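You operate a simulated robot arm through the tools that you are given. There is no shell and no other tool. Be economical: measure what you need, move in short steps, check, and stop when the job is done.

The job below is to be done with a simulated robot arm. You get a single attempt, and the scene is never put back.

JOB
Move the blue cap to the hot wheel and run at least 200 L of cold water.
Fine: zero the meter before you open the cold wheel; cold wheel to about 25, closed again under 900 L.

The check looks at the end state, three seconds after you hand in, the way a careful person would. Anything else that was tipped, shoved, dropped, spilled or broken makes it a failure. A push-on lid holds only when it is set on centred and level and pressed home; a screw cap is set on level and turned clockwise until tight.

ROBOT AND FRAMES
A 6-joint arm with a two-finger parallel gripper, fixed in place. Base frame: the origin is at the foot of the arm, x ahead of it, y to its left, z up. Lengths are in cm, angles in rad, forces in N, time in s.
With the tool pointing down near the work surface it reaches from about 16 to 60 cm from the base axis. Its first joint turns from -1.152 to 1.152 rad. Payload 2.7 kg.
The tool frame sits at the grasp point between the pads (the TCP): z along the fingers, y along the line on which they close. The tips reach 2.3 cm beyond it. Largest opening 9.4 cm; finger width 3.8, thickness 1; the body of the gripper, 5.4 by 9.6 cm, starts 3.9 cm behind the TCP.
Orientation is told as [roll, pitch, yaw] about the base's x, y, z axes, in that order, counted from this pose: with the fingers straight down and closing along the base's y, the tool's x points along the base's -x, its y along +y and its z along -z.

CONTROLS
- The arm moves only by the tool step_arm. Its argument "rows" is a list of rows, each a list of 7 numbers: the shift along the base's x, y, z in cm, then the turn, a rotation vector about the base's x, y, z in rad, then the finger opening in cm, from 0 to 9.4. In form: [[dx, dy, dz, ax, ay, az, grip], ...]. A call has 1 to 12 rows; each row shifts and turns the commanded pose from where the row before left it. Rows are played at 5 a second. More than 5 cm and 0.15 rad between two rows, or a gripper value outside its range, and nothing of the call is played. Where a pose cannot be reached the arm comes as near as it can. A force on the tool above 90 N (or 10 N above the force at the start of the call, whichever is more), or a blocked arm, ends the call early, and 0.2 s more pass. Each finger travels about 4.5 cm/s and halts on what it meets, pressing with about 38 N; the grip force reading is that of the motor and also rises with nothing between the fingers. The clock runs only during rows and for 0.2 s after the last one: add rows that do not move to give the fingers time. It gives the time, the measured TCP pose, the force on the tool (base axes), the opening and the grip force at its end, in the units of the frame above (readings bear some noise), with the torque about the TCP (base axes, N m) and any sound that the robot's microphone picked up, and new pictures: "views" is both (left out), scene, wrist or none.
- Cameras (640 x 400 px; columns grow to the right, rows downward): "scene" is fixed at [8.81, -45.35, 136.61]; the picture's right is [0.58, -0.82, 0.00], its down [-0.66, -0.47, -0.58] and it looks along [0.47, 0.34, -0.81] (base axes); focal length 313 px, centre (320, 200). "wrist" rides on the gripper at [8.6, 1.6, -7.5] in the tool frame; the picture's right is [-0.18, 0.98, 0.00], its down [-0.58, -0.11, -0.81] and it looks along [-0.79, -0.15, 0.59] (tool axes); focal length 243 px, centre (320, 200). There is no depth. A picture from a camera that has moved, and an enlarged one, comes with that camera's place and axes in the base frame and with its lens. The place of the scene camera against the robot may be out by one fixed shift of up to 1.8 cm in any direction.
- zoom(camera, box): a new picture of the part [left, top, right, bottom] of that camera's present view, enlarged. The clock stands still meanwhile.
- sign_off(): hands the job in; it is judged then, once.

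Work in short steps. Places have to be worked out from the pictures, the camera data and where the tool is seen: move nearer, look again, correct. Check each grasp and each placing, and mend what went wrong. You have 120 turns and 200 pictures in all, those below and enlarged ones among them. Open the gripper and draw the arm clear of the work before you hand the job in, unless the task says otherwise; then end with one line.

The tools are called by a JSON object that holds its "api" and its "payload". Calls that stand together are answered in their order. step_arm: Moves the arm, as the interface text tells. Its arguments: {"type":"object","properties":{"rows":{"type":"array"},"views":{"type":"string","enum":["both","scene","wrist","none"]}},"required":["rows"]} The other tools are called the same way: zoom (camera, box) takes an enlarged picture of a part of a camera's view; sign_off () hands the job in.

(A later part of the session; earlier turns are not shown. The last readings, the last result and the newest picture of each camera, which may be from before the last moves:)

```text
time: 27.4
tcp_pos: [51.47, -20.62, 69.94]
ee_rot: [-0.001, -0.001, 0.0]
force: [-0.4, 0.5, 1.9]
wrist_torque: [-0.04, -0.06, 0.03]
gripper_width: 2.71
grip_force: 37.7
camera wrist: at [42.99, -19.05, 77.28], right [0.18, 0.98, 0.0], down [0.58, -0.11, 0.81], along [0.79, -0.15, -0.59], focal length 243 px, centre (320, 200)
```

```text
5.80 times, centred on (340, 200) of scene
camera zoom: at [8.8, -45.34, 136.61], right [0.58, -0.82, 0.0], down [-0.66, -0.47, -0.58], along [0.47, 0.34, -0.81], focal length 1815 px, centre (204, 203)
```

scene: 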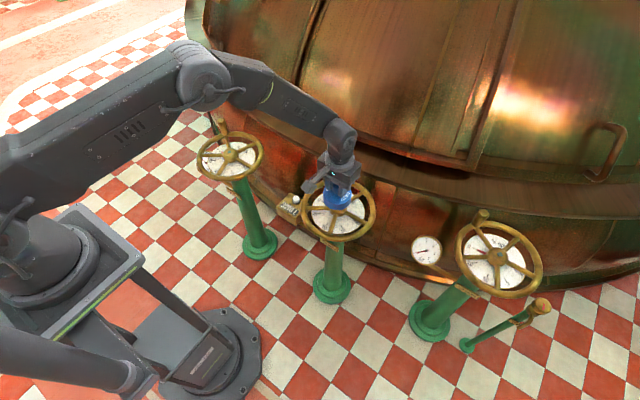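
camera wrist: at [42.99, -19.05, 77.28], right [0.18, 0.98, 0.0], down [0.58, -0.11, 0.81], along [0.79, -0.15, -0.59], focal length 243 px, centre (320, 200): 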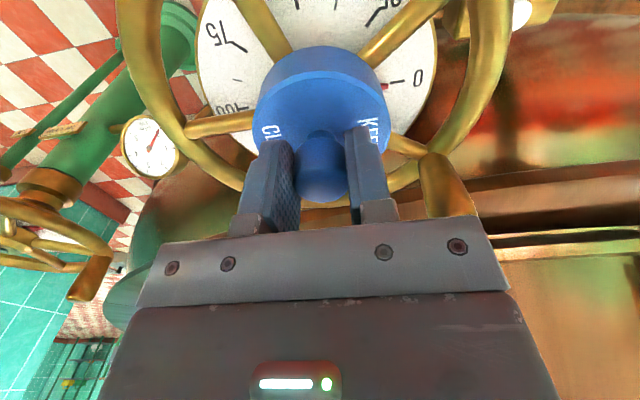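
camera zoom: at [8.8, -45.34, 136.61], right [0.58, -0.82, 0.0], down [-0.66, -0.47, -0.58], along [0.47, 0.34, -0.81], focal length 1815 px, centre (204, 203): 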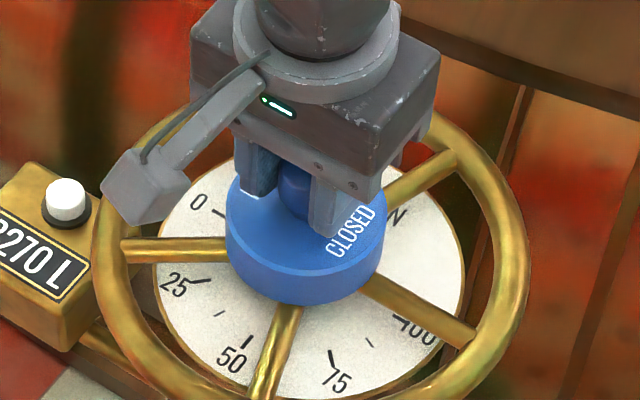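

Scene and wrist both want about +0.3 in x and -0.1 in y. I'm shifting with a small lift, setting down lightly, and then opening without rising.

{"api": "step_arm", "payload": {"rows": [[0, 0, 0.3, 0, 0, 0, 1], [0.33, -0.12, 0, 0, 0, 0, 1], [0, 0, 0, 0, 0, 0, 1], [0, 0, -0.25, 0, 0, 0, 1], [0, 0, -0.1, 0, 0, 0, 1], [0, 0, 0, 0, 0, 0, 1]], "views": "none"}}

{"api": "zoom", "payload": {"camera": "scene", "box": [285, 165, 395, 234]}}

```text
time: 28.8
tcp_pos: [51.85, -20.74, 69.74]
ee_rot: [0.0, -0.003, 0.0]
force: [-4.3, 1.6, 14.1]
wrist_torque: [0.08, 0.22, -0.03]
gripper_width: 2.71
grip_force: 37.9
```

```text
5.80 times, centred on (340, 200) of scene
camera zoom: at [8.78, -45.33, 136.61], right [0.58, -0.82, 0.0], down [-0.66, -0.47, -0.58], along [0.47, 0.34, -0.81], focal length 1815 px, centre (204, 203)
```

zoom: 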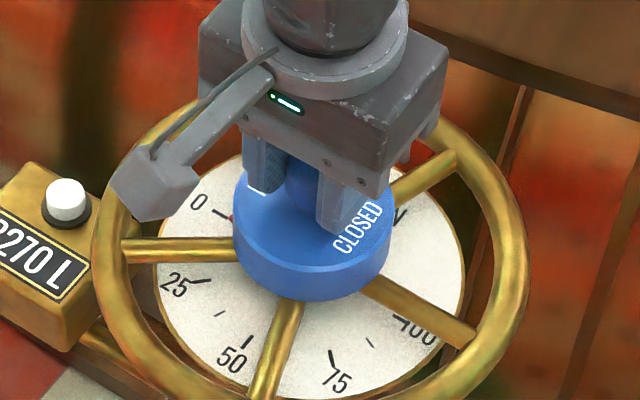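

The cap is centred (313, 301 px against an expected 313, 303) under a light 14 N load. I'm opening in place.

{"api": "step_arm", "payload": {"rows": [[0, 0, 0.08, 0, 0, 0, 1], [0, 0, 0, 0, 0, 0, 2.7], [0, 0, 0, 0, 0, 0, 3.2], [0, 0, 0, 0, 0, 0, 4], [0, 0, 0, 0, 0, 0, 6], [0, 0, 0, 0, 0, 0, 6]], "views": "wrist"}}

{"api": "zoom", "payload": {"camera": "scene", "box": [285, 165, 395, 234]}}

```text
time: 30.2
tcp_pos: [51.89, -20.8, 69.77]
ee_rot: [0.001, 0.0, 0.0]
force: [-0.4, 0.0, -0.8]
wrist_torque: [0.0, 0.01, -0.02]
gripper_width: 5.98
grip_force: 0.2
camera wrist: at [43.31, -19.19, 77.29], right [0.18, 0.98, 0.0], down [0.58, -0.11, 0.81], along [0.79, -0.15, -0.59], focal length 243 px, centre (320, 200)
```

wrist: 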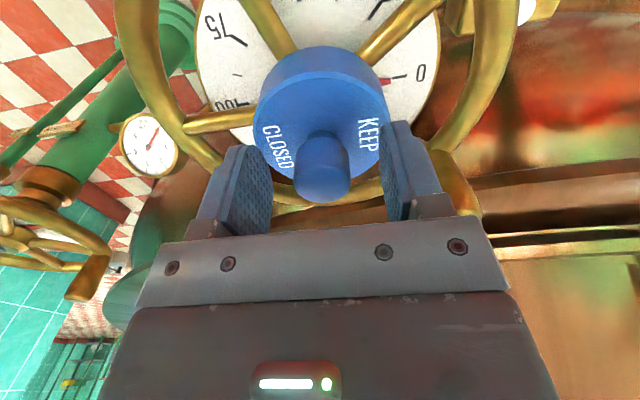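

```text
5.80 times, centred on (340, 200) of scene
camera zoom: at [8.81, -45.35, 136.61], right [0.58, -0.82, 0.0], down [-0.66, -0.47, -0.58], along [0.47, 0.34, -0.81], focal length 1815 px, centre (204, 203)
```

zoom: 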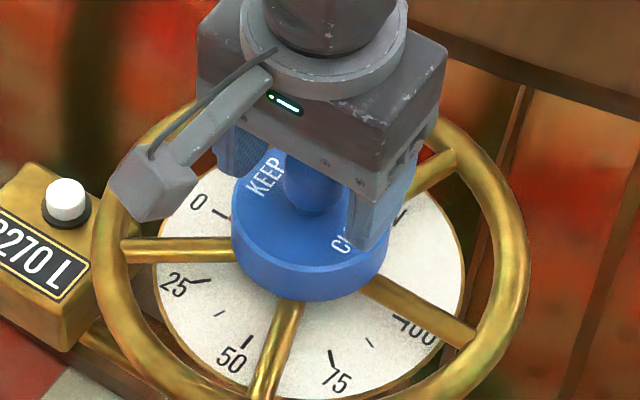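

The cap stayed put, level and centred on the hot hub. I'm rising clear and moving over towards the meter button, estimated at (53.5, -3, 52).

{"api": "step_arm", "payload": {"rows": [[0, 0, 2, 0, 0, 0, 6], [0, 0, 4, 0, 0, 0, 6], [0, 0, 4, 0, 0, 0, 6], [0, 4, 0, 0, 0, 0, 3], [0, 4, 0, 0, 0, 0, 1], [0, 4, 0, 0, 0, 0, 0], [0, 4, -2, 0, 0, 0, 0], [0, 1.5, -2, 0, 0, 0, 0], [0, 0, 0, 0, 0, 0, 0], [0, 0, 0, 0, 0, 0, 0]]}}

{"api": "zoom", "payload": {"camera": "scene", "box": [285, 165, 395, 234]}}

```text
time: 32.4
tcp_pos: [51.84, -3.34, 75.75]
ee_rot: [0.001, 0.0, -0.001]
force: [0.0, -0.1, -0.8]
wrist_torque: [0.04, 0.02, 0.0]
gripper_width: 0.0
grip_force: 38.0
camera wrist: at [43.31, -1.82, 83.31], right [0.18, 0.98, 0.0], down [0.58, -0.11, 0.81], along [0.79, -0.15, -0.59], focal length 243 px, centre (320, 200)
```

scene: 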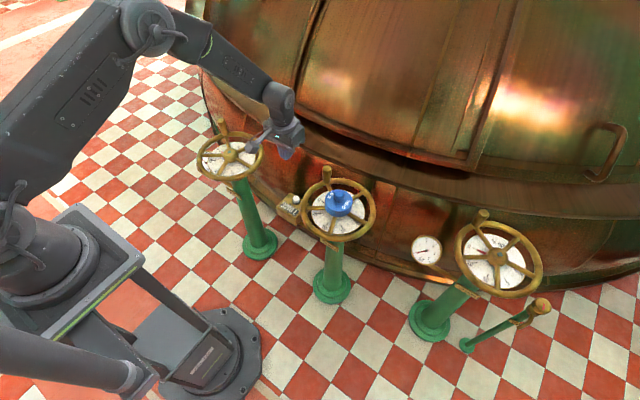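
wrist: 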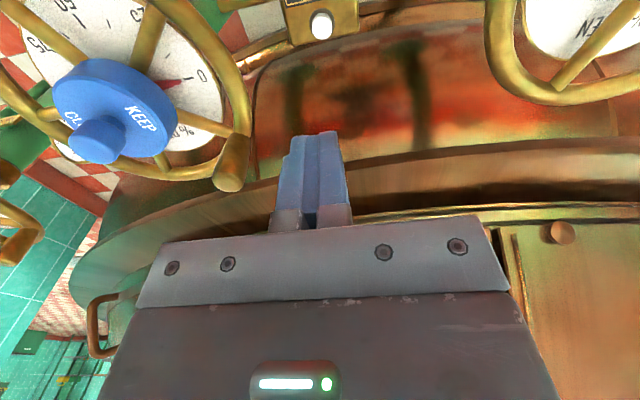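

```text
5.80 times, centred on (340, 200) of scene
camera zoom: at [8.81, -45.34, 136.61], right [0.58, -0.82, 0.0], down [-0.66, -0.47, -0.58], along [0.47, 0.34, -0.81], focal length 1815 px, centre (204, 203)
```

zoom: 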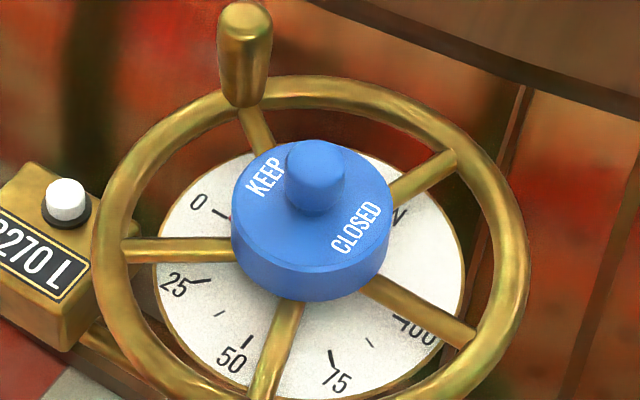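

The button is at about (53.2, -3.4, 52.8), nearly aligned in y. I'm descending stepwise with the fingers closed, checking clearance to the vessel ledge and the wheels.

{"api": "step_arm", "payload": {"rows": [[0.4, 0.1, -3, 0, 0, 0, 0], [0.4, 0, -3, 0, 0, 0, 0], [0.4, 0, -3, 0, 0, 0, 0], [0, 0, 0, 0, 0, 0, 0], [0, 0, 0, 0, 0, 0, 0]]}}

{"api": "zoom", "payload": {"camera": "scene", "box": [230, 110, 390, 210]}}

```text
time: 33.6
tcp_pos: [52.94, -3.42, 66.98]
ee_rot: [0.001, 0.001, 0.0]
force: [-0.3, -1.1, 0.7]
wrist_torque: [0.04, 0.03, -0.02]
gripper_width: 0.0
grip_force: 37.6
camera wrist: at [44.37, -1.82, 74.42], right [0.18, 0.98, 0.0], down [0.58, -0.11, 0.81], along [0.79, -0.15, -0.59], focal length 243 px, centre (320, 200)
```

scene: 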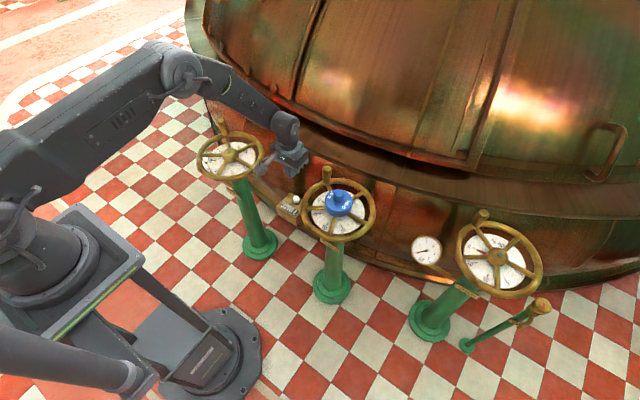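
wrist: 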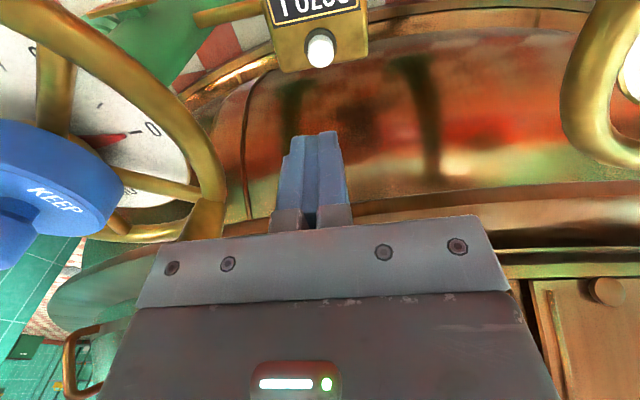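

```text
4.00 times, centred on (310, 160) of scene
camera zoom: at [8.81, -45.35, 136.61], right [0.58, -0.82, 0.0], down [-0.66, -0.47, -0.58], along [0.47, 0.34, -0.81], focal length 1252 px, centre (360, 360)
```

zoom: 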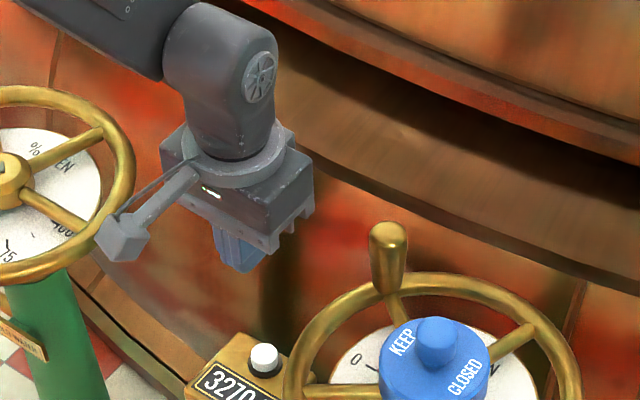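

Path is clear and the alignment is good. I'm descending 9 cm further.

{"api": "step_arm", "payload": {"rows": [[0.1, 0, -3, 0, 0, 0, 0], [0, 0, -3, 0, 0, 0, 0], [0, 0, -3, 0, 0, 0, 0], [0, 0, 0, 0, 0, 0, 0], [0, 0, 0, 0, 0, 0, 0]], "views": "wrist"}}

{"api": "zoom", "payload": {"camera": "scene", "box": [240, 150, 368, 230]}}

```text
time: 34.8
tcp_pos: [52.89, -3.23, 57.76]
ee_rot: [0.001, 0.0, 0.0]
force: [0.7, -0.2, 0.2]
wrist_torque: [0.01, 0.01, 0.0]
gripper_width: 0.0
grip_force: 38.4
camera wrist: at [44.35, -1.68, 65.25], right [0.18, 0.98, 0.0], down [0.58, -0.11, 0.81], along [0.79, -0.15, -0.59], focal length 243 px, centre (320, 200)
```

wrist: 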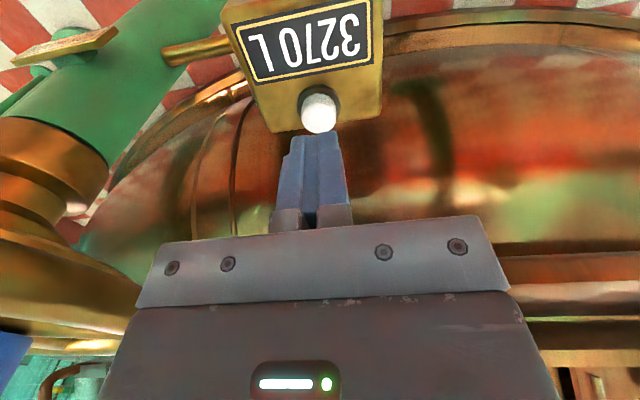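

```text
5.00 times, centred on (304, 190) of scene
camera zoom: at [8.81, -45.35, 136.61], right [0.58, -0.82, 0.0], down [-0.66, -0.47, -0.58], along [0.47, 0.34, -0.81], focal length 1565 px, centre (400, 250)
```

zoom: 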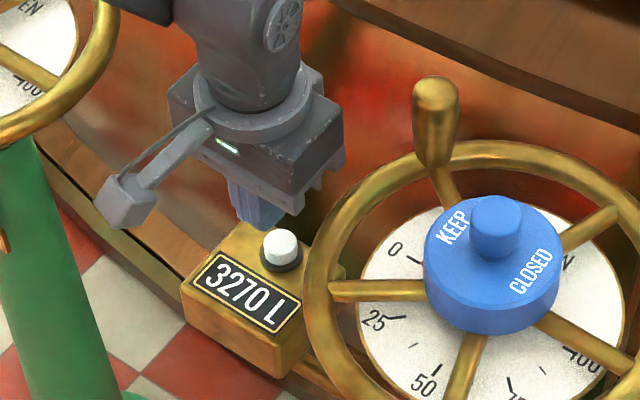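

The fingertips are right over the button. I'm lowering and pressing with small steps.

{"api": "step_arm", "payload": {"rows": [[-0.3, 0, -1, 0, 0, 0, 0], [0, 0, -1, 0, 0, 0, 0], [0, 0, -0.4, 0, 0, 0, 0], [0, 0, -0.3, 0, 0, 0, 0], [0, 0, -0.3, 0, 0, 0, 0], [0, 0, 0, 0, 0, 0, 0]], "views": "wrist"}}

{"api": "zoom", "payload": {"camera": "scene", "box": [240, 150, 368, 230]}}

```text
time: 36.2
tcp_pos: [52.71, -3.22, 54.66]
ee_rot: [0.0, 0.0, 0.0]
force: [0.0, 0.1, 0.0]
wrist_torque: [0.0, -0.01, -0.01]
gripper_width: 0.0
grip_force: 37.8
camera wrist: at [44.21, -1.67, 62.17], right [0.18, 0.98, 0.0], down [0.58, -0.11, 0.81], along [0.79, -0.15, -0.59], focal length 243 px, centre (320, 200)
```

wrist: 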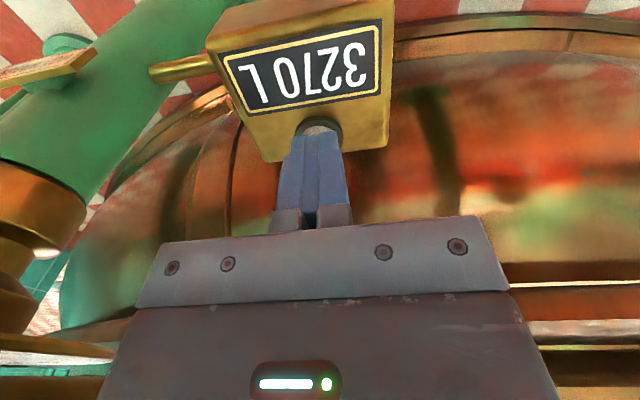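

```text
5.00 times, centred on (304, 190) of scene
camera zoom: at [8.81, -45.35, 136.61], right [0.58, -0.82, 0.0], down [-0.66, -0.47, -0.58], along [0.47, 0.34, -0.81], focal length 1565 px, centre (400, 250)
```

zoom: 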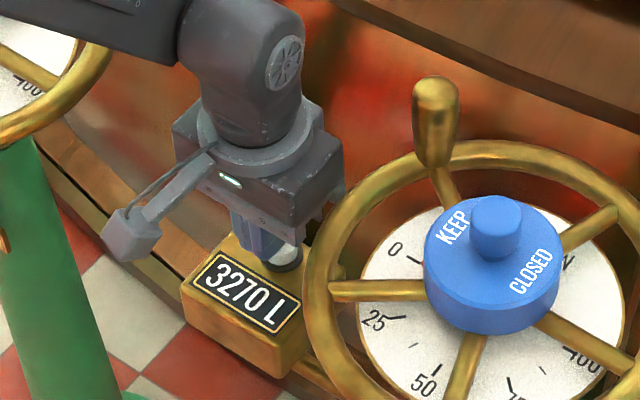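

No contact force yet, and the button looks slightly offset from the tips. I'm zooming in on both views.

{"api": "zoom", "payload": {"camera": "scene", "box": [275, 180, 315, 205]}}

{"api": "zoom", "payload": {"camera": "wrist", "box": [240, 80, 400, 180]}}

```text
16.00 times, centred on (295, 192) of scene
camera zoom: at [8.81, -45.35, 136.61], right [0.58, -0.82, 0.0], down [-0.66, -0.47, -0.58], along [0.47, 0.34, -0.81], focal length 5009 px, centre (720, 320)
```

zoom: 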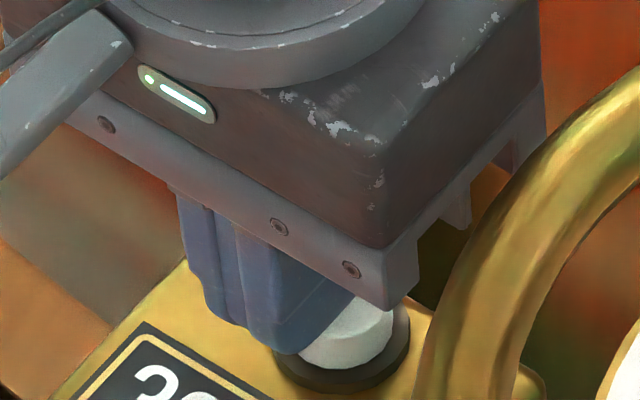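

```text
4.00 times, centred on (320, 130) of wrist
camera zoom: at [44.21, -1.67, 62.17], right [0.18, 0.98, 0.0], down [0.58, -0.11, 0.81], along [0.79, -0.15, -0.59], focal length 970 px, centre (320, 480)
```

zoom: 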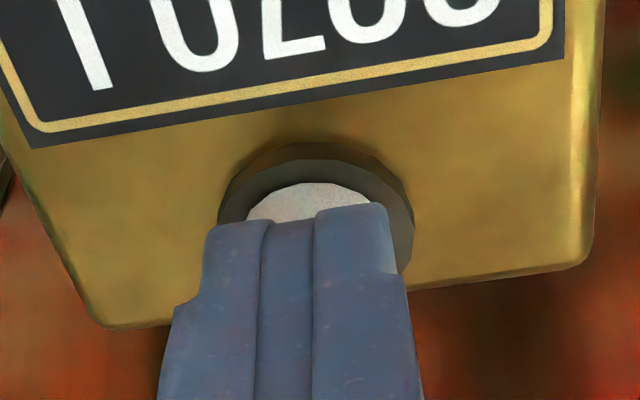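

Combining the finger-relative views, the button is really about 1.3 cm further in x and 3.5 cm below the tips, at about (54.1, -3.3, 49). I'm shifting and continuing down.

{"api": "step_arm", "payload": {"rows": [[0.6, -0.05, 0, 0, 0, 0, 0], [0.6, -0.05, -1, 0, 0, 0, 0], [0, 0, -1, 0, 0, 0, 0], [0, 0, 0, 0, 0, 0, 0]], "views": "none"}}

{"api": "zoom", "payload": {"camera": "scene", "box": [271, 172, 319, 202]}}

{"api": "zoom", "payload": {"camera": "wrist", "box": [240, 80, 400, 180]}}

```text
time: 37.1
tcp_pos: [54.52, -3.28, 53.43]
ee_rot: [-0.003, -0.009, -0.001]
force: [-0.7, -0.2, 6.4]
wrist_torque: [0.01, 0.06, -0.05]
gripper_width: 0.0
grip_force: 37.3
heard: click
stopped in row 4: the force on the tool passed its limit at 134 N (the readings are from after the stop); the commanded pose is now the measured one
```

```text
13.33 times, centred on (295, 187) of scene
camera zoom: at [8.8, -45.34, 136.61], right [0.58, -0.82, 0.0], down [-0.66, -0.47, -0.58], along [0.47, 0.34, -0.81], focal length 4174 px, centre (653, 373)
```

zoom: 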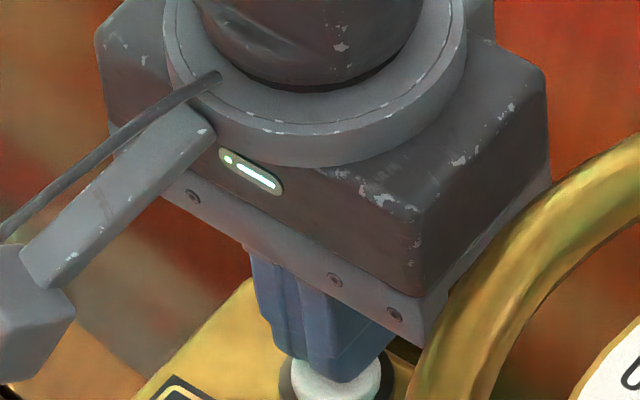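

```text
4.00 times, centred on (320, 130) of wrist
camera zoom: at [45.87, -1.69, 60.89], right [0.18, 0.98, 0.0], down [0.57, -0.11, 0.81], along [0.8, -0.15, -0.58], focal length 970 px, centre (320, 480)
```

zoom: 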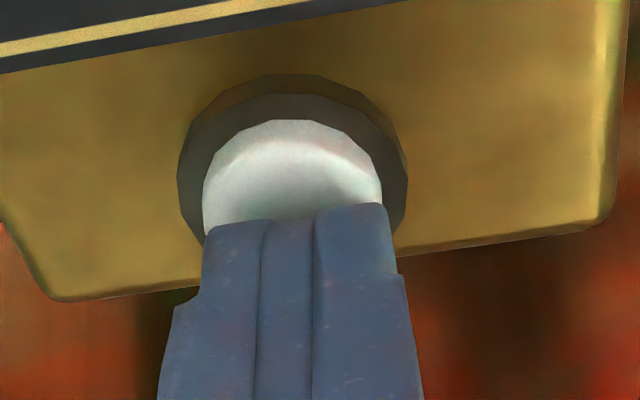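

A click was heard: the button was pressed, harder than I wanted. I'm rising to check the meter reading.

{"api": "step_arm", "payload": {"rows": [[0, 0, 1, 0, 0, 0, 0], [0, 0, 3, 0, 0, 0, 0], [0, 0, 4, 0, 0, 0, 0], [0, 0, 4, 0, 0, 0, 0], [0, 0, 4, 0, 0, 0, 0], [0, 0, 4, 0, 0, 0, 0], [0, 0, 4, 0, 0, 0, 0], [0, 0, 0, 0, 0, 0, 0]]}}

{"api": "zoom", "payload": {"camera": "scene", "box": [240, 150, 400, 250]}}

```text
time: 38.9
tcp_pos: [54.23, -3.25, 77.36]
ee_rot: [-0.003, -0.009, -0.001]
force: [-0.1, 0.3, 0.0]
wrist_torque: [-0.03, 0.04, -0.05]
gripper_width: 0.0
grip_force: 38.1
camera wrist: at [45.62, -1.59, 84.77], right [0.18, 0.98, 0.0], down [0.58, -0.11, 0.81], along [0.8, -0.15, -0.59], focal length 243 px, centre (320, 200)
```

scene: 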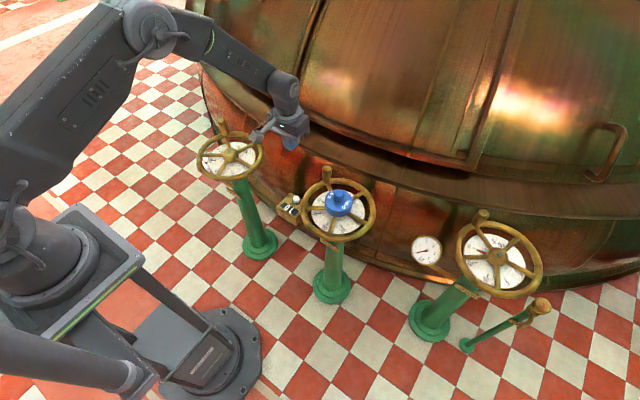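
wrist: 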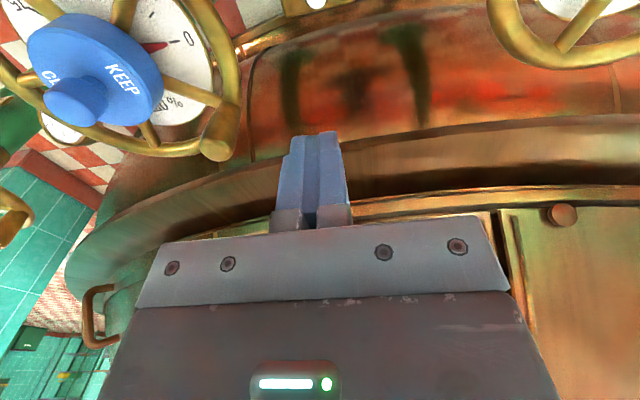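

```text
4.00 times, centred on (320, 200) of scene
camera zoom: at [8.81, -45.35, 136.61], right [0.58, -0.82, 0.0], down [-0.66, -0.47, -0.58], along [0.47, 0.34, -0.81], focal length 1252 px, centre (320, 200)
```

zoom: 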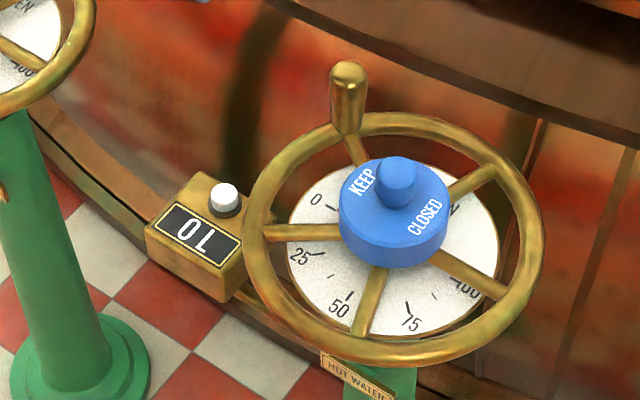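

The meter reads 0 L, and the cap still sits well. Next is the cold handle, estimated at (53.6, 26.4) with its top near z 69.8. I'm moving above it with the fingers open.

{"api": "step_arm", "payload": {"rows": [[-0.3, 4, 1, 0, 0, 0, 3], [-0.3, 4, 1, 0, 0, 0, 5], [0, 4, 0, 0, 0, 0, 6], [0, 4, 0, 0, 0, 0, 6], [0, 4, 0, 0, 0, 0, 6], [0, 4, 0, 0, 0, 0, 6], [0, 4, 0, 0, 0, 0, 6], [0, 1.6, 0, 0, 0, 0, 6], [0, 0, 0, 0, 0, 0, 6], [0, 0, 0, 0, 0, 0, 6]]}}

{"api": "zoom", "payload": {"camera": "scene", "box": [180, 80, 290, 149]}}

```text
time: 41.1
tcp_pos: [53.66, 26.37, 79.25]
ee_rot: [-0.002, -0.009, 0.001]
force: [0.2, 0.5, 0.3]
wrist_torque: [-0.01, 0.0, 0.03]
gripper_width: 5.97
grip_force: 0.1
camera wrist: at [45.07, 27.96, 86.7], right [0.18, 0.98, 0.0], down [0.57, -0.11, 0.81], along [0.8, -0.15, -0.58], focal length 243 px, centre (320, 200)
```

scene: 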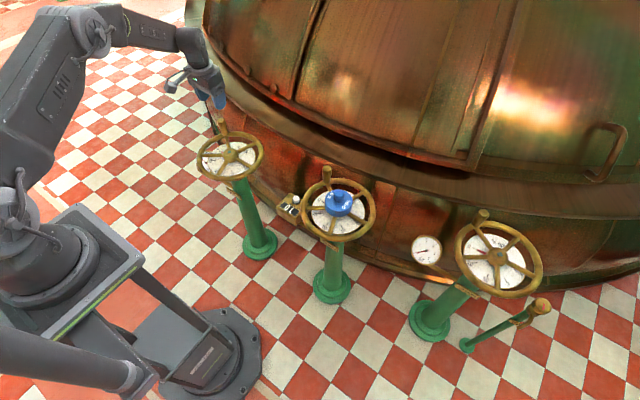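
wrist: 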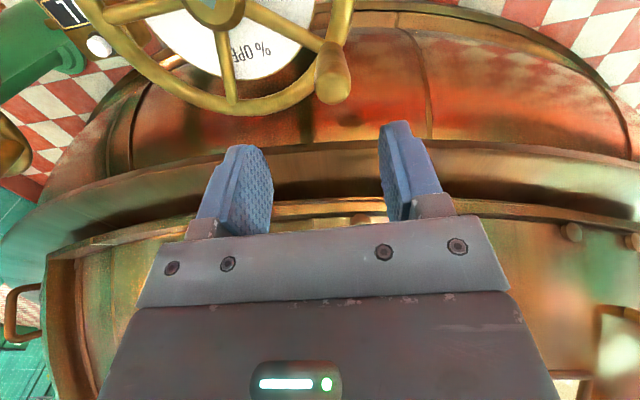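

```text
5.80 times, centred on (235, 114) of scene
camera zoom: at [8.81, -45.34, 136.61], right [0.58, -0.82, 0.0], down [-0.66, -0.47, -0.58], along [0.47, 0.34, -0.81], focal length 1815 px, centre (813, 696)
```

zoom: 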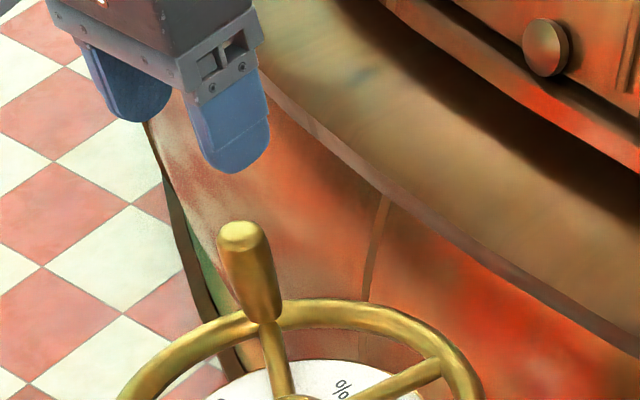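

Refined handle top estimate is (55.2, 27.0, 68.5). I'm moving over it and lowering to just above.

{"api": "step_arm", "payload": {"rows": [[1.2, 0.6, -3, 0, 0, 0, 6], [0, 0, -3, 0, 0, 0, 6], [0, 0, -1, 0, 0, 0, 6], [0, 0, 0, 0, 0, 0, 6], [0, 0, 0, 0, 0, 0, 6]], "views": "wrist"}}

{"api": "zoom", "payload": {"camera": "scene", "box": [180, 80, 290, 149]}}

```text
time: 42.3
tcp_pos: [55.0, 26.97, 72.38]
ee_rot: [-0.002, -0.009, 0.0]
force: [0.6, -0.5, 0.6]
wrist_torque: [-0.01, 0.04, -0.01]
gripper_width: 6.0
grip_force: 0.0
camera wrist: at [46.35, 28.52, 79.82], right [0.18, 0.98, 0.0], down [0.57, -0.11, 0.81], along [0.8, -0.15, -0.58], focal length 243 px, centre (320, 200)
```

wrist: 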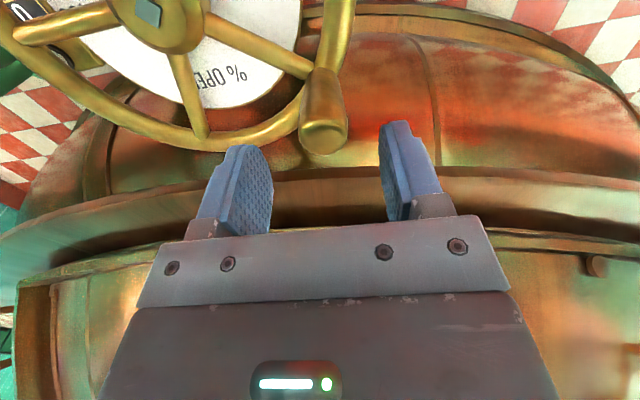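

```text
5.80 times, centred on (235, 114) of scene
camera zoom: at [8.81, -45.35, 136.61], right [0.58, -0.82, 0.0], down [-0.66, -0.47, -0.58], along [0.47, 0.34, -0.81], focal length 1815 px, centre (813, 696)
```

zoom: 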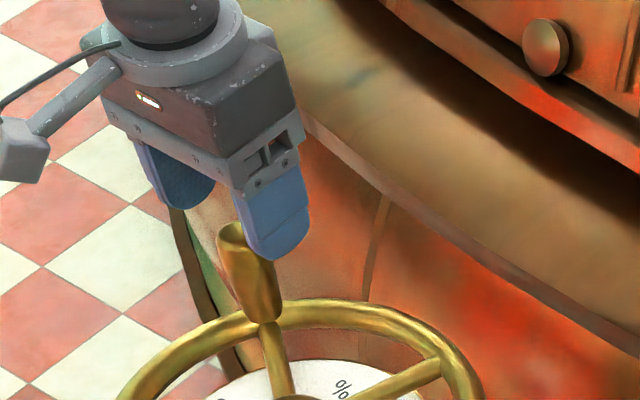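

The handle top is at (54.9, 27.1, 69.6), right below the TCP. I'm lowering 4.2 cm around it.

{"api": "step_arm", "payload": {"rows": [[0, 0.1, -1.5, 0, 0, 0, 6], [0, 0, -1.5, 0, 0, 0, 6], [0, 0, -1.2, 0, 0, 0, 6], [0, 0, 0, 0, 0, 0, 6], [0, 0, 0, 0, 0, 0, 6]], "views": "wrist"}}

{"api": "zoom", "payload": {"camera": "scene", "box": [180, 90, 290, 159]}}

```text
time: 43.5
tcp_pos: [55.03, 26.93, 68.2]
ee_rot: [-0.002, -0.008, 0.0]
force: [-0.3, 0.4, -0.1]
wrist_torque: [0.0, -0.02, 0.01]
gripper_width: 5.99
grip_force: 0.0
camera wrist: at [46.37, 28.61, 75.6], right [0.18, 0.98, 0.0], down [0.57, -0.11, 0.81], along [0.8, -0.15, -0.58], focal length 243 px, centre (320, 200)
```

wrist: 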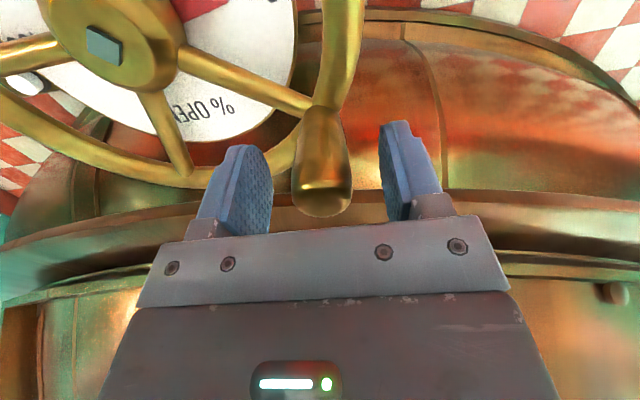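

```text
5.80 times, centred on (235, 124) of scene
camera zoom: at [8.81, -45.35, 136.61], right [0.58, -0.82, 0.0], down [-0.66, -0.47, -0.58], along [0.47, 0.34, -0.81], focal length 1815 px, centre (813, 638)
```

zoom: 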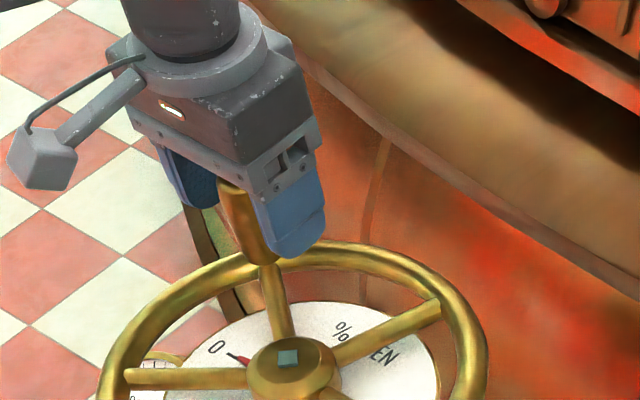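

The handle is between the fingers. I'm closing on it.

{"api": "step_arm", "payload": {"rows": [[0, 0, 0, 0, 0, 0, 4], [0, 0, 0, 0, 0, 0, 2.5], [0, 0, 0, 0, 0, 0, 1], [0, 0, 0, 0, 0, 0, 1], [0, 0, 0, 0, 0, 0, 1]], "views": "wrist"}}

```text
time: 44.7
tcp_pos: [54.8, 27.05, 68.19]
ee_rot: [0.0, -0.01, 0.001]
force: [0.9, 9.5, -3.0]
wrist_torque: [0.15, -0.56, -0.03]
gripper_width: 2.7
grip_force: 44.5
camera wrist: at [46.35, 28.69, 75.61], right [0.18, 0.98, 0.0], down [0.57, -0.11, 0.81], along [0.8, -0.15, -0.58], focal length 243 px, centre (320, 200)
```

wrist: 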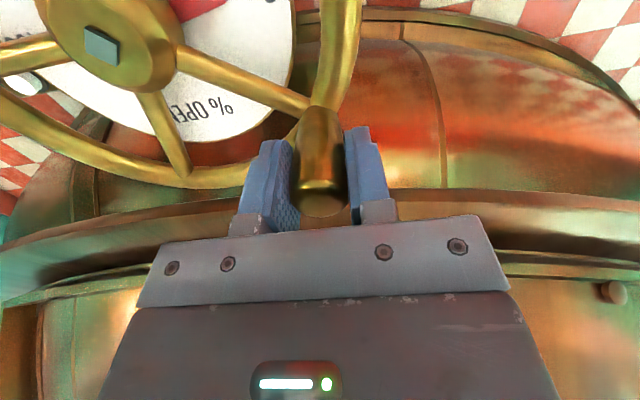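

The grip on the handle is firm. With the hub at (48.9, 19.2), the radius is about 9.8 cm. I'm testing a 10° counter-clockwise arc.

{"api": "step_arm", "payload": {"rows": [[-0.705, 0.483, 0, 0, 0, 0, 1], [-0.745, 0.42, 0, 0, 0, 0, 1], [0, 0, 0, 0, 0, 0, 1]], "views": "none"}}

{"api": "zoom", "payload": {"camera": "scene", "box": [190, 110, 318, 218]}}

```text
time: 45.5
tcp_pos: [53.49, 27.98, 68.32]
ee_rot: [0.001, -0.01, 0.001]
force: [9.5, 7.4, -4.5]
wrist_torque: [0.07, -1.01, 0.19]
gripper_width: 2.69
grip_force: 45.4
```

```text
3.70 times, centred on (254, 164) of scene
camera zoom: at [8.83, -45.33, 136.61], right [0.58, -0.82, 0.0], down [-0.66, -0.47, -0.58], along [0.47, 0.34, -0.81], focal length 1160 px, centre (564, 333)
```

zoom: 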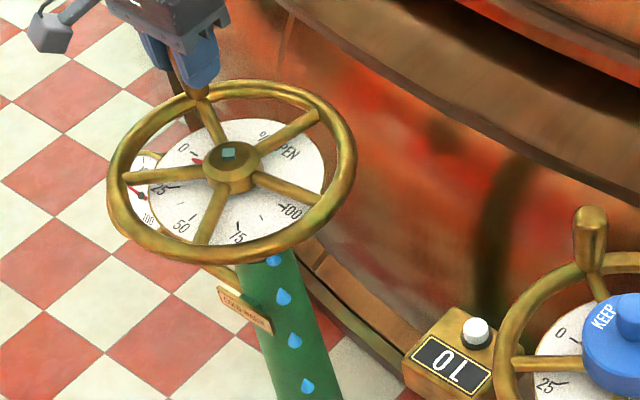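

The wheel turns and water has started (blue drops). I'm continuing the arc another 20°, slightly outward since the handle pushes outward.

{"api": "step_arm", "payload": {"rows": [[-0.76, 0.45, 0, 0, 0, 0, 1], [-0.8, 0.35, 0, 0, 0, 0, 1], [-0.83, 0.25, 0, 0, 0, 0, 1], [-0.84, 0.16, 0, 0, 0, 0, 1], [0, 0, 0, 0, 0, 0, 1]], "views": "none"}}

{"api": "zoom", "payload": {"camera": "scene", "box": [190, 110, 318, 218]}}

{"api": "zoom", "payload": {"camera": "scene", "box": [205, 135, 261, 170]}}

```text
time: 46.7
tcp_pos: [50.2, 28.82, 68.26]
ee_rot: [-0.004, -0.004, 0.001]
force: [2.9, -17.8, 3.2]
wrist_torque: [0.27, 0.09, 0.3]
gripper_width: 2.69
grip_force: 45.2
```

```text
3.70 times, centred on (254, 164) of scene
camera zoom: at [8.81, -45.38, 136.59], right [0.58, -0.82, 0.0], down [-0.66, -0.47, -0.58], along [0.47, 0.34, -0.81], focal length 1160 px, centre (564, 333)
```

zoom: 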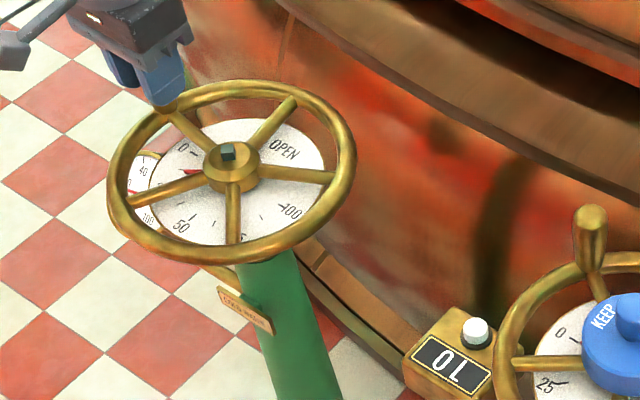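

```text
11.43 times, centred on (233, 152) of scene
camera zoom: at [8.81, -45.38, 136.59], right [0.58, -0.82, 0.0], down [-0.66, -0.47, -0.58], along [0.47, 0.34, -0.81], focal length 3578 px, centre (1314, 743)
```

zoom: 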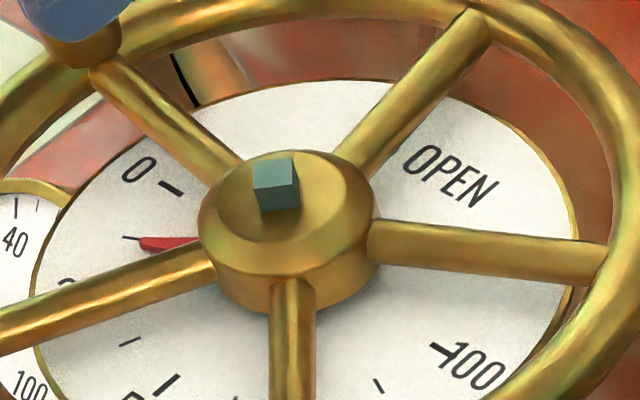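

The needle follows the wheel at about 12, after roughly 29° of turn, so 25 is near 60° in total. I'm continuing about 30° more.

{"api": "step_arm", "payload": {"rows": [[-0.71, -0.26, 0, 0, 0, 0, 1], [-0.85, 0, 0, 0, 0, 0, 1], [-0.85, -0.06, 0, 0, 0, 0, 1], [-0.84, -0.14, 0, 0, 0, 0, 1], [-0.82, -0.22, 0, 0, 0, 0, 1], [-0.8, -0.28, 0, 0, 0, 0, 1], [0, 0, 0, 0, 0, 0, 1]], "views": "none"}}

{"api": "zoom", "payload": {"camera": "scene", "box": [180, 110, 318, 218]}}

{"api": "zoom", "payload": {"camera": "scene", "box": [205, 135, 261, 170]}}

```text
time: 48.3
tcp_pos: [45.19, 28.53, 68.46]
ee_rot: [0.002, -0.01, 0.01]
force: [-7.2, 44.3, -15.0]
wrist_torque: [0.13, 0.69, 0.71]
gripper_width: 2.7
grip_force: 45.0
```

```text
3.70 times, centred on (249, 164) of scene
camera zoom: at [8.82, -45.25, 136.64], right [0.58, -0.82, 0.0], down [-0.66, -0.47, -0.58], along [0.47, 0.33, -0.82], focal length 1160 px, centre (583, 333)
```

zoom: 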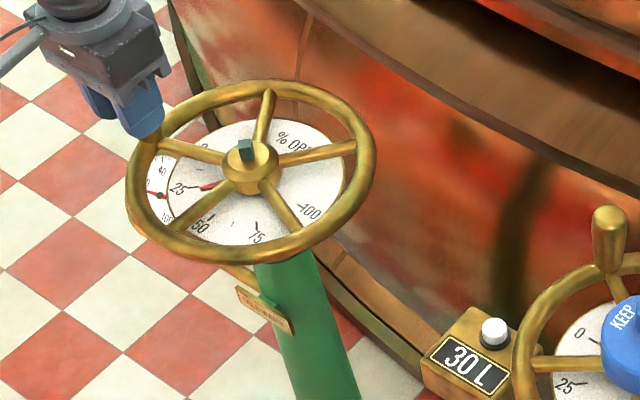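

```text
11.43 times, centred on (233, 152) of scene
camera zoom: at [8.82, -45.25, 136.64], right [0.58, -0.82, 0.0], down [-0.66, -0.47, -0.58], along [0.47, 0.33, -0.82], focal length 3578 px, centre (1314, 743)
```

zoom: 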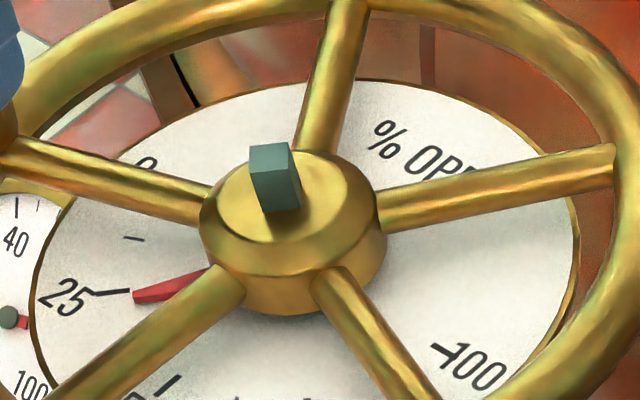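

The needle is on 25 and the meter shows 30 L. I'm relieving the radial load by 0.3 cm outward and holding briefly to measure the flow.

{"api": "step_arm", "payload": {"rows": [[-0.05, 0.25, 0, 0, 0, 0, 1], [0, 0.1, 0, 0, 0, 0, 1], [0, 0, 0, 0, 0, 0, 1], [0, 0, 0, 0, 0, 0, 1]], "views": "none"}}

{"api": "zoom", "payload": {"camera": "scene", "box": [180, 110, 318, 218]}}

```text
time: 49.3
tcp_pos: [45.33, 28.66, 68.42]
ee_rot: [-0.001, -0.009, 0.004]
force: [-10.2, 21.5, 10.7]
wrist_torque: [0.28, 0.1, 0.09]
gripper_width: 2.67
grip_force: 44.4
```

```text
3.70 times, centred on (249, 164) of scene
camera zoom: at [8.78, -45.32, 136.62], right [0.58, -0.82, 0.0], down [-0.66, -0.47, -0.58], along [0.47, 0.34, -0.81], focal length 1160 px, centre (583, 333)
```

zoom: 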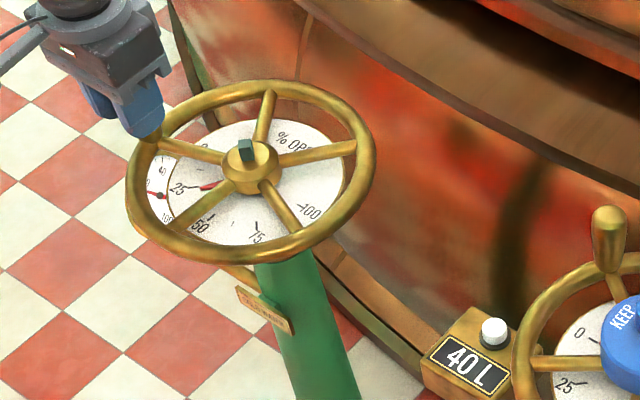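

The flow is roughly 12 L/s, so I'm holding still for the water to run.

{"api": "step_arm", "payload": {"rows": [[0, 0.15, 0, 0, 0, 0, 1], [0, 0, 0, 0, 0, 0, 1], [0, 0, 0, 0, 0, 0, 1], [0, 0, 0, 0, 0, 0, 1], [0, 0, 0, 0, 0, 0, 1], [0, 0, 0, 0, 0, 0, 1], [0, 0, 0, 0, 0, 0, 1], [0, 0, 0, 0, 0, 0, 1], [0, 0, 0, 0, 0, 0, 1], [0, 0, 0, 0, 0, 0, 1], [0, 0, 0, 0, 0, 0, 1], [0, 0, 0, 0, 0, 0, 1]], "views": "none"}}

{"api": "zoom", "payload": {"camera": "scene", "box": [180, 110, 318, 218]}}

```text
time: 51.9
tcp_pos: [45.51, 28.72, 68.31]
ee_rot: [0.0, -0.011, 0.004]
force: [-2.2, 10.2, 19.7]
wrist_torque: [0.08, -0.37, 0.1]
gripper_width: 2.68
grip_force: 45.3
```

```text
3.70 times, centred on (249, 164) of scene
camera zoom: at [8.78, -45.34, 136.61], right [0.58, -0.82, 0.0], down [-0.66, -0.47, -0.58], along [0.47, 0.34, -0.81], focal length 1160 px, centre (583, 333)
```

zoom: 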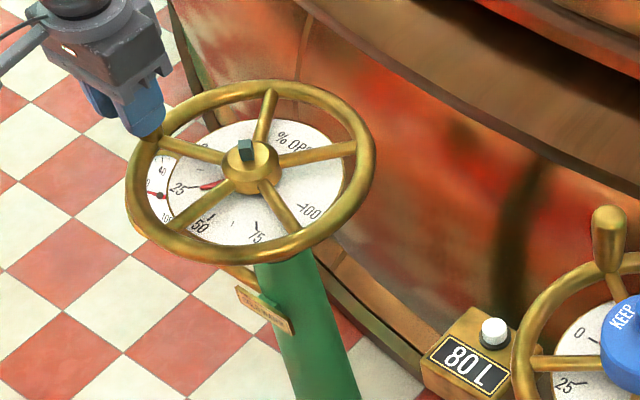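

The flow is about 15 L/s, and three more holds are safe (to about 200 L).

{"api": "step_arm", "payload": {"rows": [[0, 0.05, 0.05, 0, 0, 0, 1], [0, 0, 0, 0, 0, 0, 1], [0, 0, 0, 0, 0, 0, 1], [0, 0, 0, 0, 0, 0, 1], [0, 0, 0, 0, 0, 0, 1], [0, 0, 0, 0, 0, 0, 1], [0, 0, 0, 0, 0, 0, 1], [0, 0, 0, 0, 0, 0, 1], [0, 0, 0, 0, 0, 0, 1], [0, 0, 0, 0, 0, 0, 1], [0, 0, 0, 0, 0, 0, 1], [0, 0, 0, 0, 0, 0, 1]], "views": "none"}}

{"api": "step_arm", "payload": {"rows": [[0, 0, 0, 0, 0, 0, 1], [0, 0, 0, 0, 0, 0, 1], [0, 0, 0, 0, 0, 0, 1], [0, 0, 0, 0, 0, 0, 1], [0, 0, 0, 0, 0, 0, 1], [0, 0, 0, 0, 0, 0, 1], [0, 0, 0, 0, 0, 0, 1], [0, 0, 0, 0, 0, 0, 1], [0, 0, 0, 0, 0, 0, 1], [0, 0, 0, 0, 0, 0, 1], [0, 0, 0, 0, 0, 0, 1], [0, 0, 0, 0, 0, 0, 1]], "views": "none"}}

{"api": "step_arm", "payload": {"rows": [[0, 0, 0, 0, 0, 0, 1], [0, 0, 0, 0, 0, 0, 1], [0, 0, 0, 0, 0, 0, 1], [0, 0, 0, 0, 0, 0, 1], [0, 0, 0, 0, 0, 0, 1], [0, 0, 0, 0, 0, 0, 1], [0, 0, 0, 0, 0, 0, 1], [0, 0, 0, 0, 0, 0, 1], [0, 0, 0, 0, 0, 0, 1], [0, 0, 0, 0, 0, 0, 1], [0, 0, 0, 0, 0, 0, 1], [0, 0, 0, 0, 0, 0, 1]], "views": "none"}}

{"api": "zoom", "payload": {"camera": "scene", "box": [180, 110, 318, 218]}}

```text
time: 54.5
tcp_pos: [45.45, 28.64, 68.3]
ee_rot: [0.001, -0.011, 0.0]
force: [3.3, -12.1, 27.9]
wrist_torque: [-0.13, 0.08, -0.17]
gripper_width: 2.67
grip_force: 45.5
```

```text
time: 57.1
tcp_pos: [45.5, 28.74, 68.36]
ee_rot: [0.0, -0.01, -0.001]
force: [4.7, -18.0, 28.0]
wrist_torque: [-0.19, -0.45, -0.12]
gripper_width: 2.67
grip_force: 44.9
```

```text
time: 59.7
tcp_pos: [45.47, 28.71, 68.38]
ee_rot: [0.001, -0.01, 0.0]
force: [5.0, -16.8, 27.4]
wrist_torque: [-0.18, -0.46, -0.13]
gripper_width: 2.7
grip_force: 44.9
```

```text
3.70 times, centred on (249, 164) of scene
camera zoom: at [8.78, -45.4, 136.59], right [0.58, -0.82, 0.0], down [-0.66, -0.47, -0.58], along [0.47, 0.34, -0.81], focal length 1160 px, centre (583, 333)
```

zoom: 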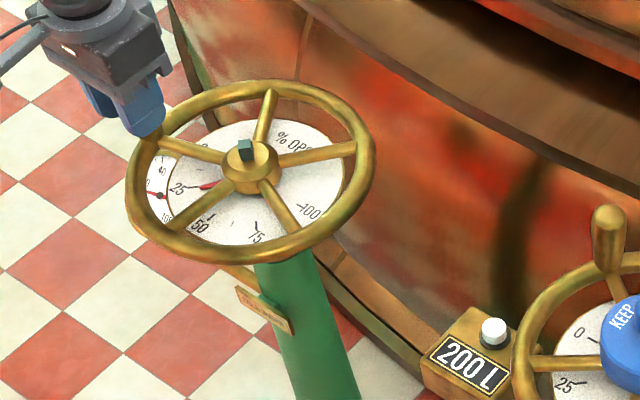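

The meter shows 200 L. I'm running two more holds for margin, easing the vertical and lateral loads, then closing.

{"api": "step_arm", "payload": {"rows": [[0, -0.1, 0.15, 0, 0, 0, 1], [0, 0, 0, 0, 0, 0, 1], [0, 0, 0, 0, 0, 0, 1], [0, 0, 0, 0, 0, 0, 1], [0, 0, 0, 0, 0, 0, 1], [0, 0, 0, 0, 0, 0, 1], [0, 0, 0, 0, 0, 0, 1], [0, 0, 0, 0, 0, 0, 1], [0, 0, 0, 0, 0, 0, 1], [0, 0, 0, 0, 0, 0, 1], [0, 0, 0, 0, 0, 0, 1], [0, 0, 0, 0, 0, 0, 1]], "views": "none"}}

{"api": "step_arm", "payload": {"rows": [[0, 0, 0, 0, 0, 0, 1], [0, 0, 0, 0, 0, 0, 1], [0, 0, 0, 0, 0, 0, 1], [0, 0, 0, 0, 0, 0, 1], [0, 0, 0, 0, 0, 0, 1], [0, 0, 0, 0, 0, 0, 1], [0, 0, 0, 0, 0, 0, 1], [0, 0, 0, 0, 0, 0, 1], [0, 0, 0, 0, 0, 0, 1], [0, 0, 0, 0, 0, 0, 1], [0, 0, 0, 0, 0, 0, 1], [0, 0, 0, 0, 0, 0, 1]], "views": "none"}}

```text
time: 62.3
tcp_pos: [45.23, 28.67, 68.37]
ee_rot: [-0.004, -0.007, 0.0]
force: [-3.0, 7.8, -16.0]
wrist_torque: [0.29, -0.45, 0.07]
gripper_width: 2.68
grip_force: 45.3
```

```text
time: 64.9
tcp_pos: [45.35, 28.6, 68.4]
ee_rot: [-0.001, -0.007, 0.001]
force: [-8.8, 15.7, -22.4]
wrist_torque: [0.15, 0.92, 0.04]
gripper_width: 2.69
grip_force: 44.5
```

Closing now: I'm tracing the arc back clockwise.

{"api": "step_arm", "payload": {"rows": [[0.85, 0.22, -0.08, 0, 0, 0, 1], [0.85, 0.13, 0, 0, 0, 0, 1], [0.85, 0.07, 0, 0, 0, 0, 1], [0.85, 0, 0, 0, 0, 0, 1], [0.85, -0.07, 0, 0, 0, 0, 1], [0.8, -0.13, 0, 0, 0, 0, 1], [0.8, -0.2, 0, 0, 0, 0, 1], [0, 0, 0, 0, 0, 0, 1]], "views": "none"}}

{"api": "zoom", "payload": {"camera": "scene", "box": [205, 135, 261, 170]}}

```text
time: 66.7
tcp_pos: [51.17, 28.68, 68.29]
ee_rot: [0.002, -0.01, 0.002]
force: [-4.4, 2.3, 19.2]
wrist_torque: [0.03, 0.23, -0.25]
gripper_width: 2.67
grip_force: 44.7
```

```text
11.43 times, centred on (233, 152) of scene
camera zoom: at [8.77, -45.36, 136.6], right [0.58, -0.82, 0.0], down [-0.66, -0.47, -0.58], along [0.47, 0.34, -0.81], focal length 3578 px, centre (1314, 743)
```

zoom: 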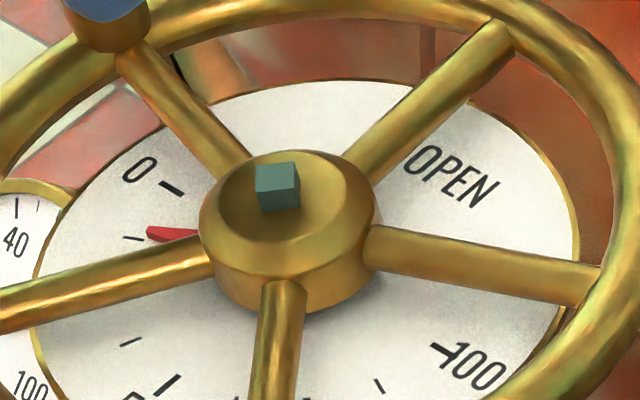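

The needle is at about 11, still tracking well. I'm continuing to the closed stop with a slight overpush.

{"api": "step_arm", "payload": {"rows": [[0.8, -0.26, 0, 0, 0, 0, 1], [0.8, -0.33, 0, 0, 0, 0, 1], [0.72, -0.38, 0, 0, 0, 0, 1], [0.7, -0.42, 0, 0, 0, 0, 1], [0.65, -0.45, 0, 0, 0, 0, 1], [0.3, -0.22, 0, 0, 0, 0, 1], [0, 0, 0, 0, 0, 0, 1], [0, 0, 0, 0, 0, 0, 1]], "views": "none"}}

{"api": "zoom", "payload": {"camera": "scene", "box": [205, 135, 261, 170]}}

{"api": "zoom", "payload": {"camera": "scene", "box": [180, 110, 318, 218]}}

```text
time: 68.5
tcp_pos: [54.72, 27.09, 68.32]
ee_rot: [0.002, -0.005, 0.01]
force: [-16.5, 32.6, -0.5]
wrist_torque: [0.1, -0.56, 0.33]
gripper_width: 2.67
grip_force: 44.8
```

```text
11.43 times, centred on (233, 152) of scene
camera zoom: at [8.78, -45.29, 136.63], right [0.58, -0.82, 0.0], down [-0.66, -0.47, -0.58], along [0.47, 0.33, -0.81], focal length 3578 px, centre (1314, 743)
```

zoom: 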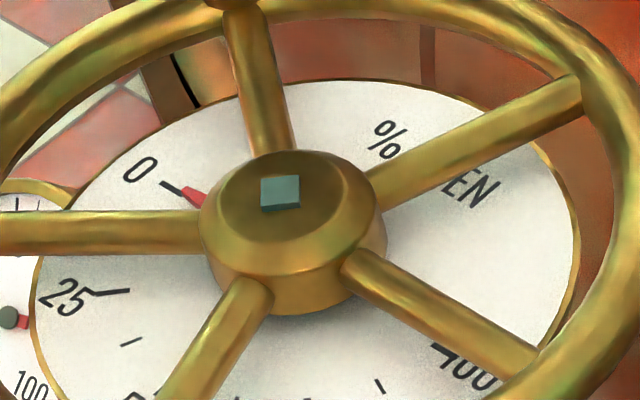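

```text
3.70 times, centred on (249, 164) of scene
camera zoom: at [8.78, -45.29, 136.63], right [0.58, -0.82, 0.0], down [-0.66, -0.47, -0.58], along [0.47, 0.33, -0.81], focal length 1160 px, centre (583, 333)
```

zoom: 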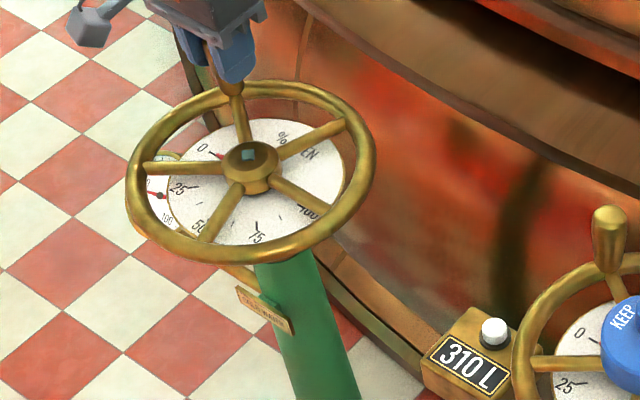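

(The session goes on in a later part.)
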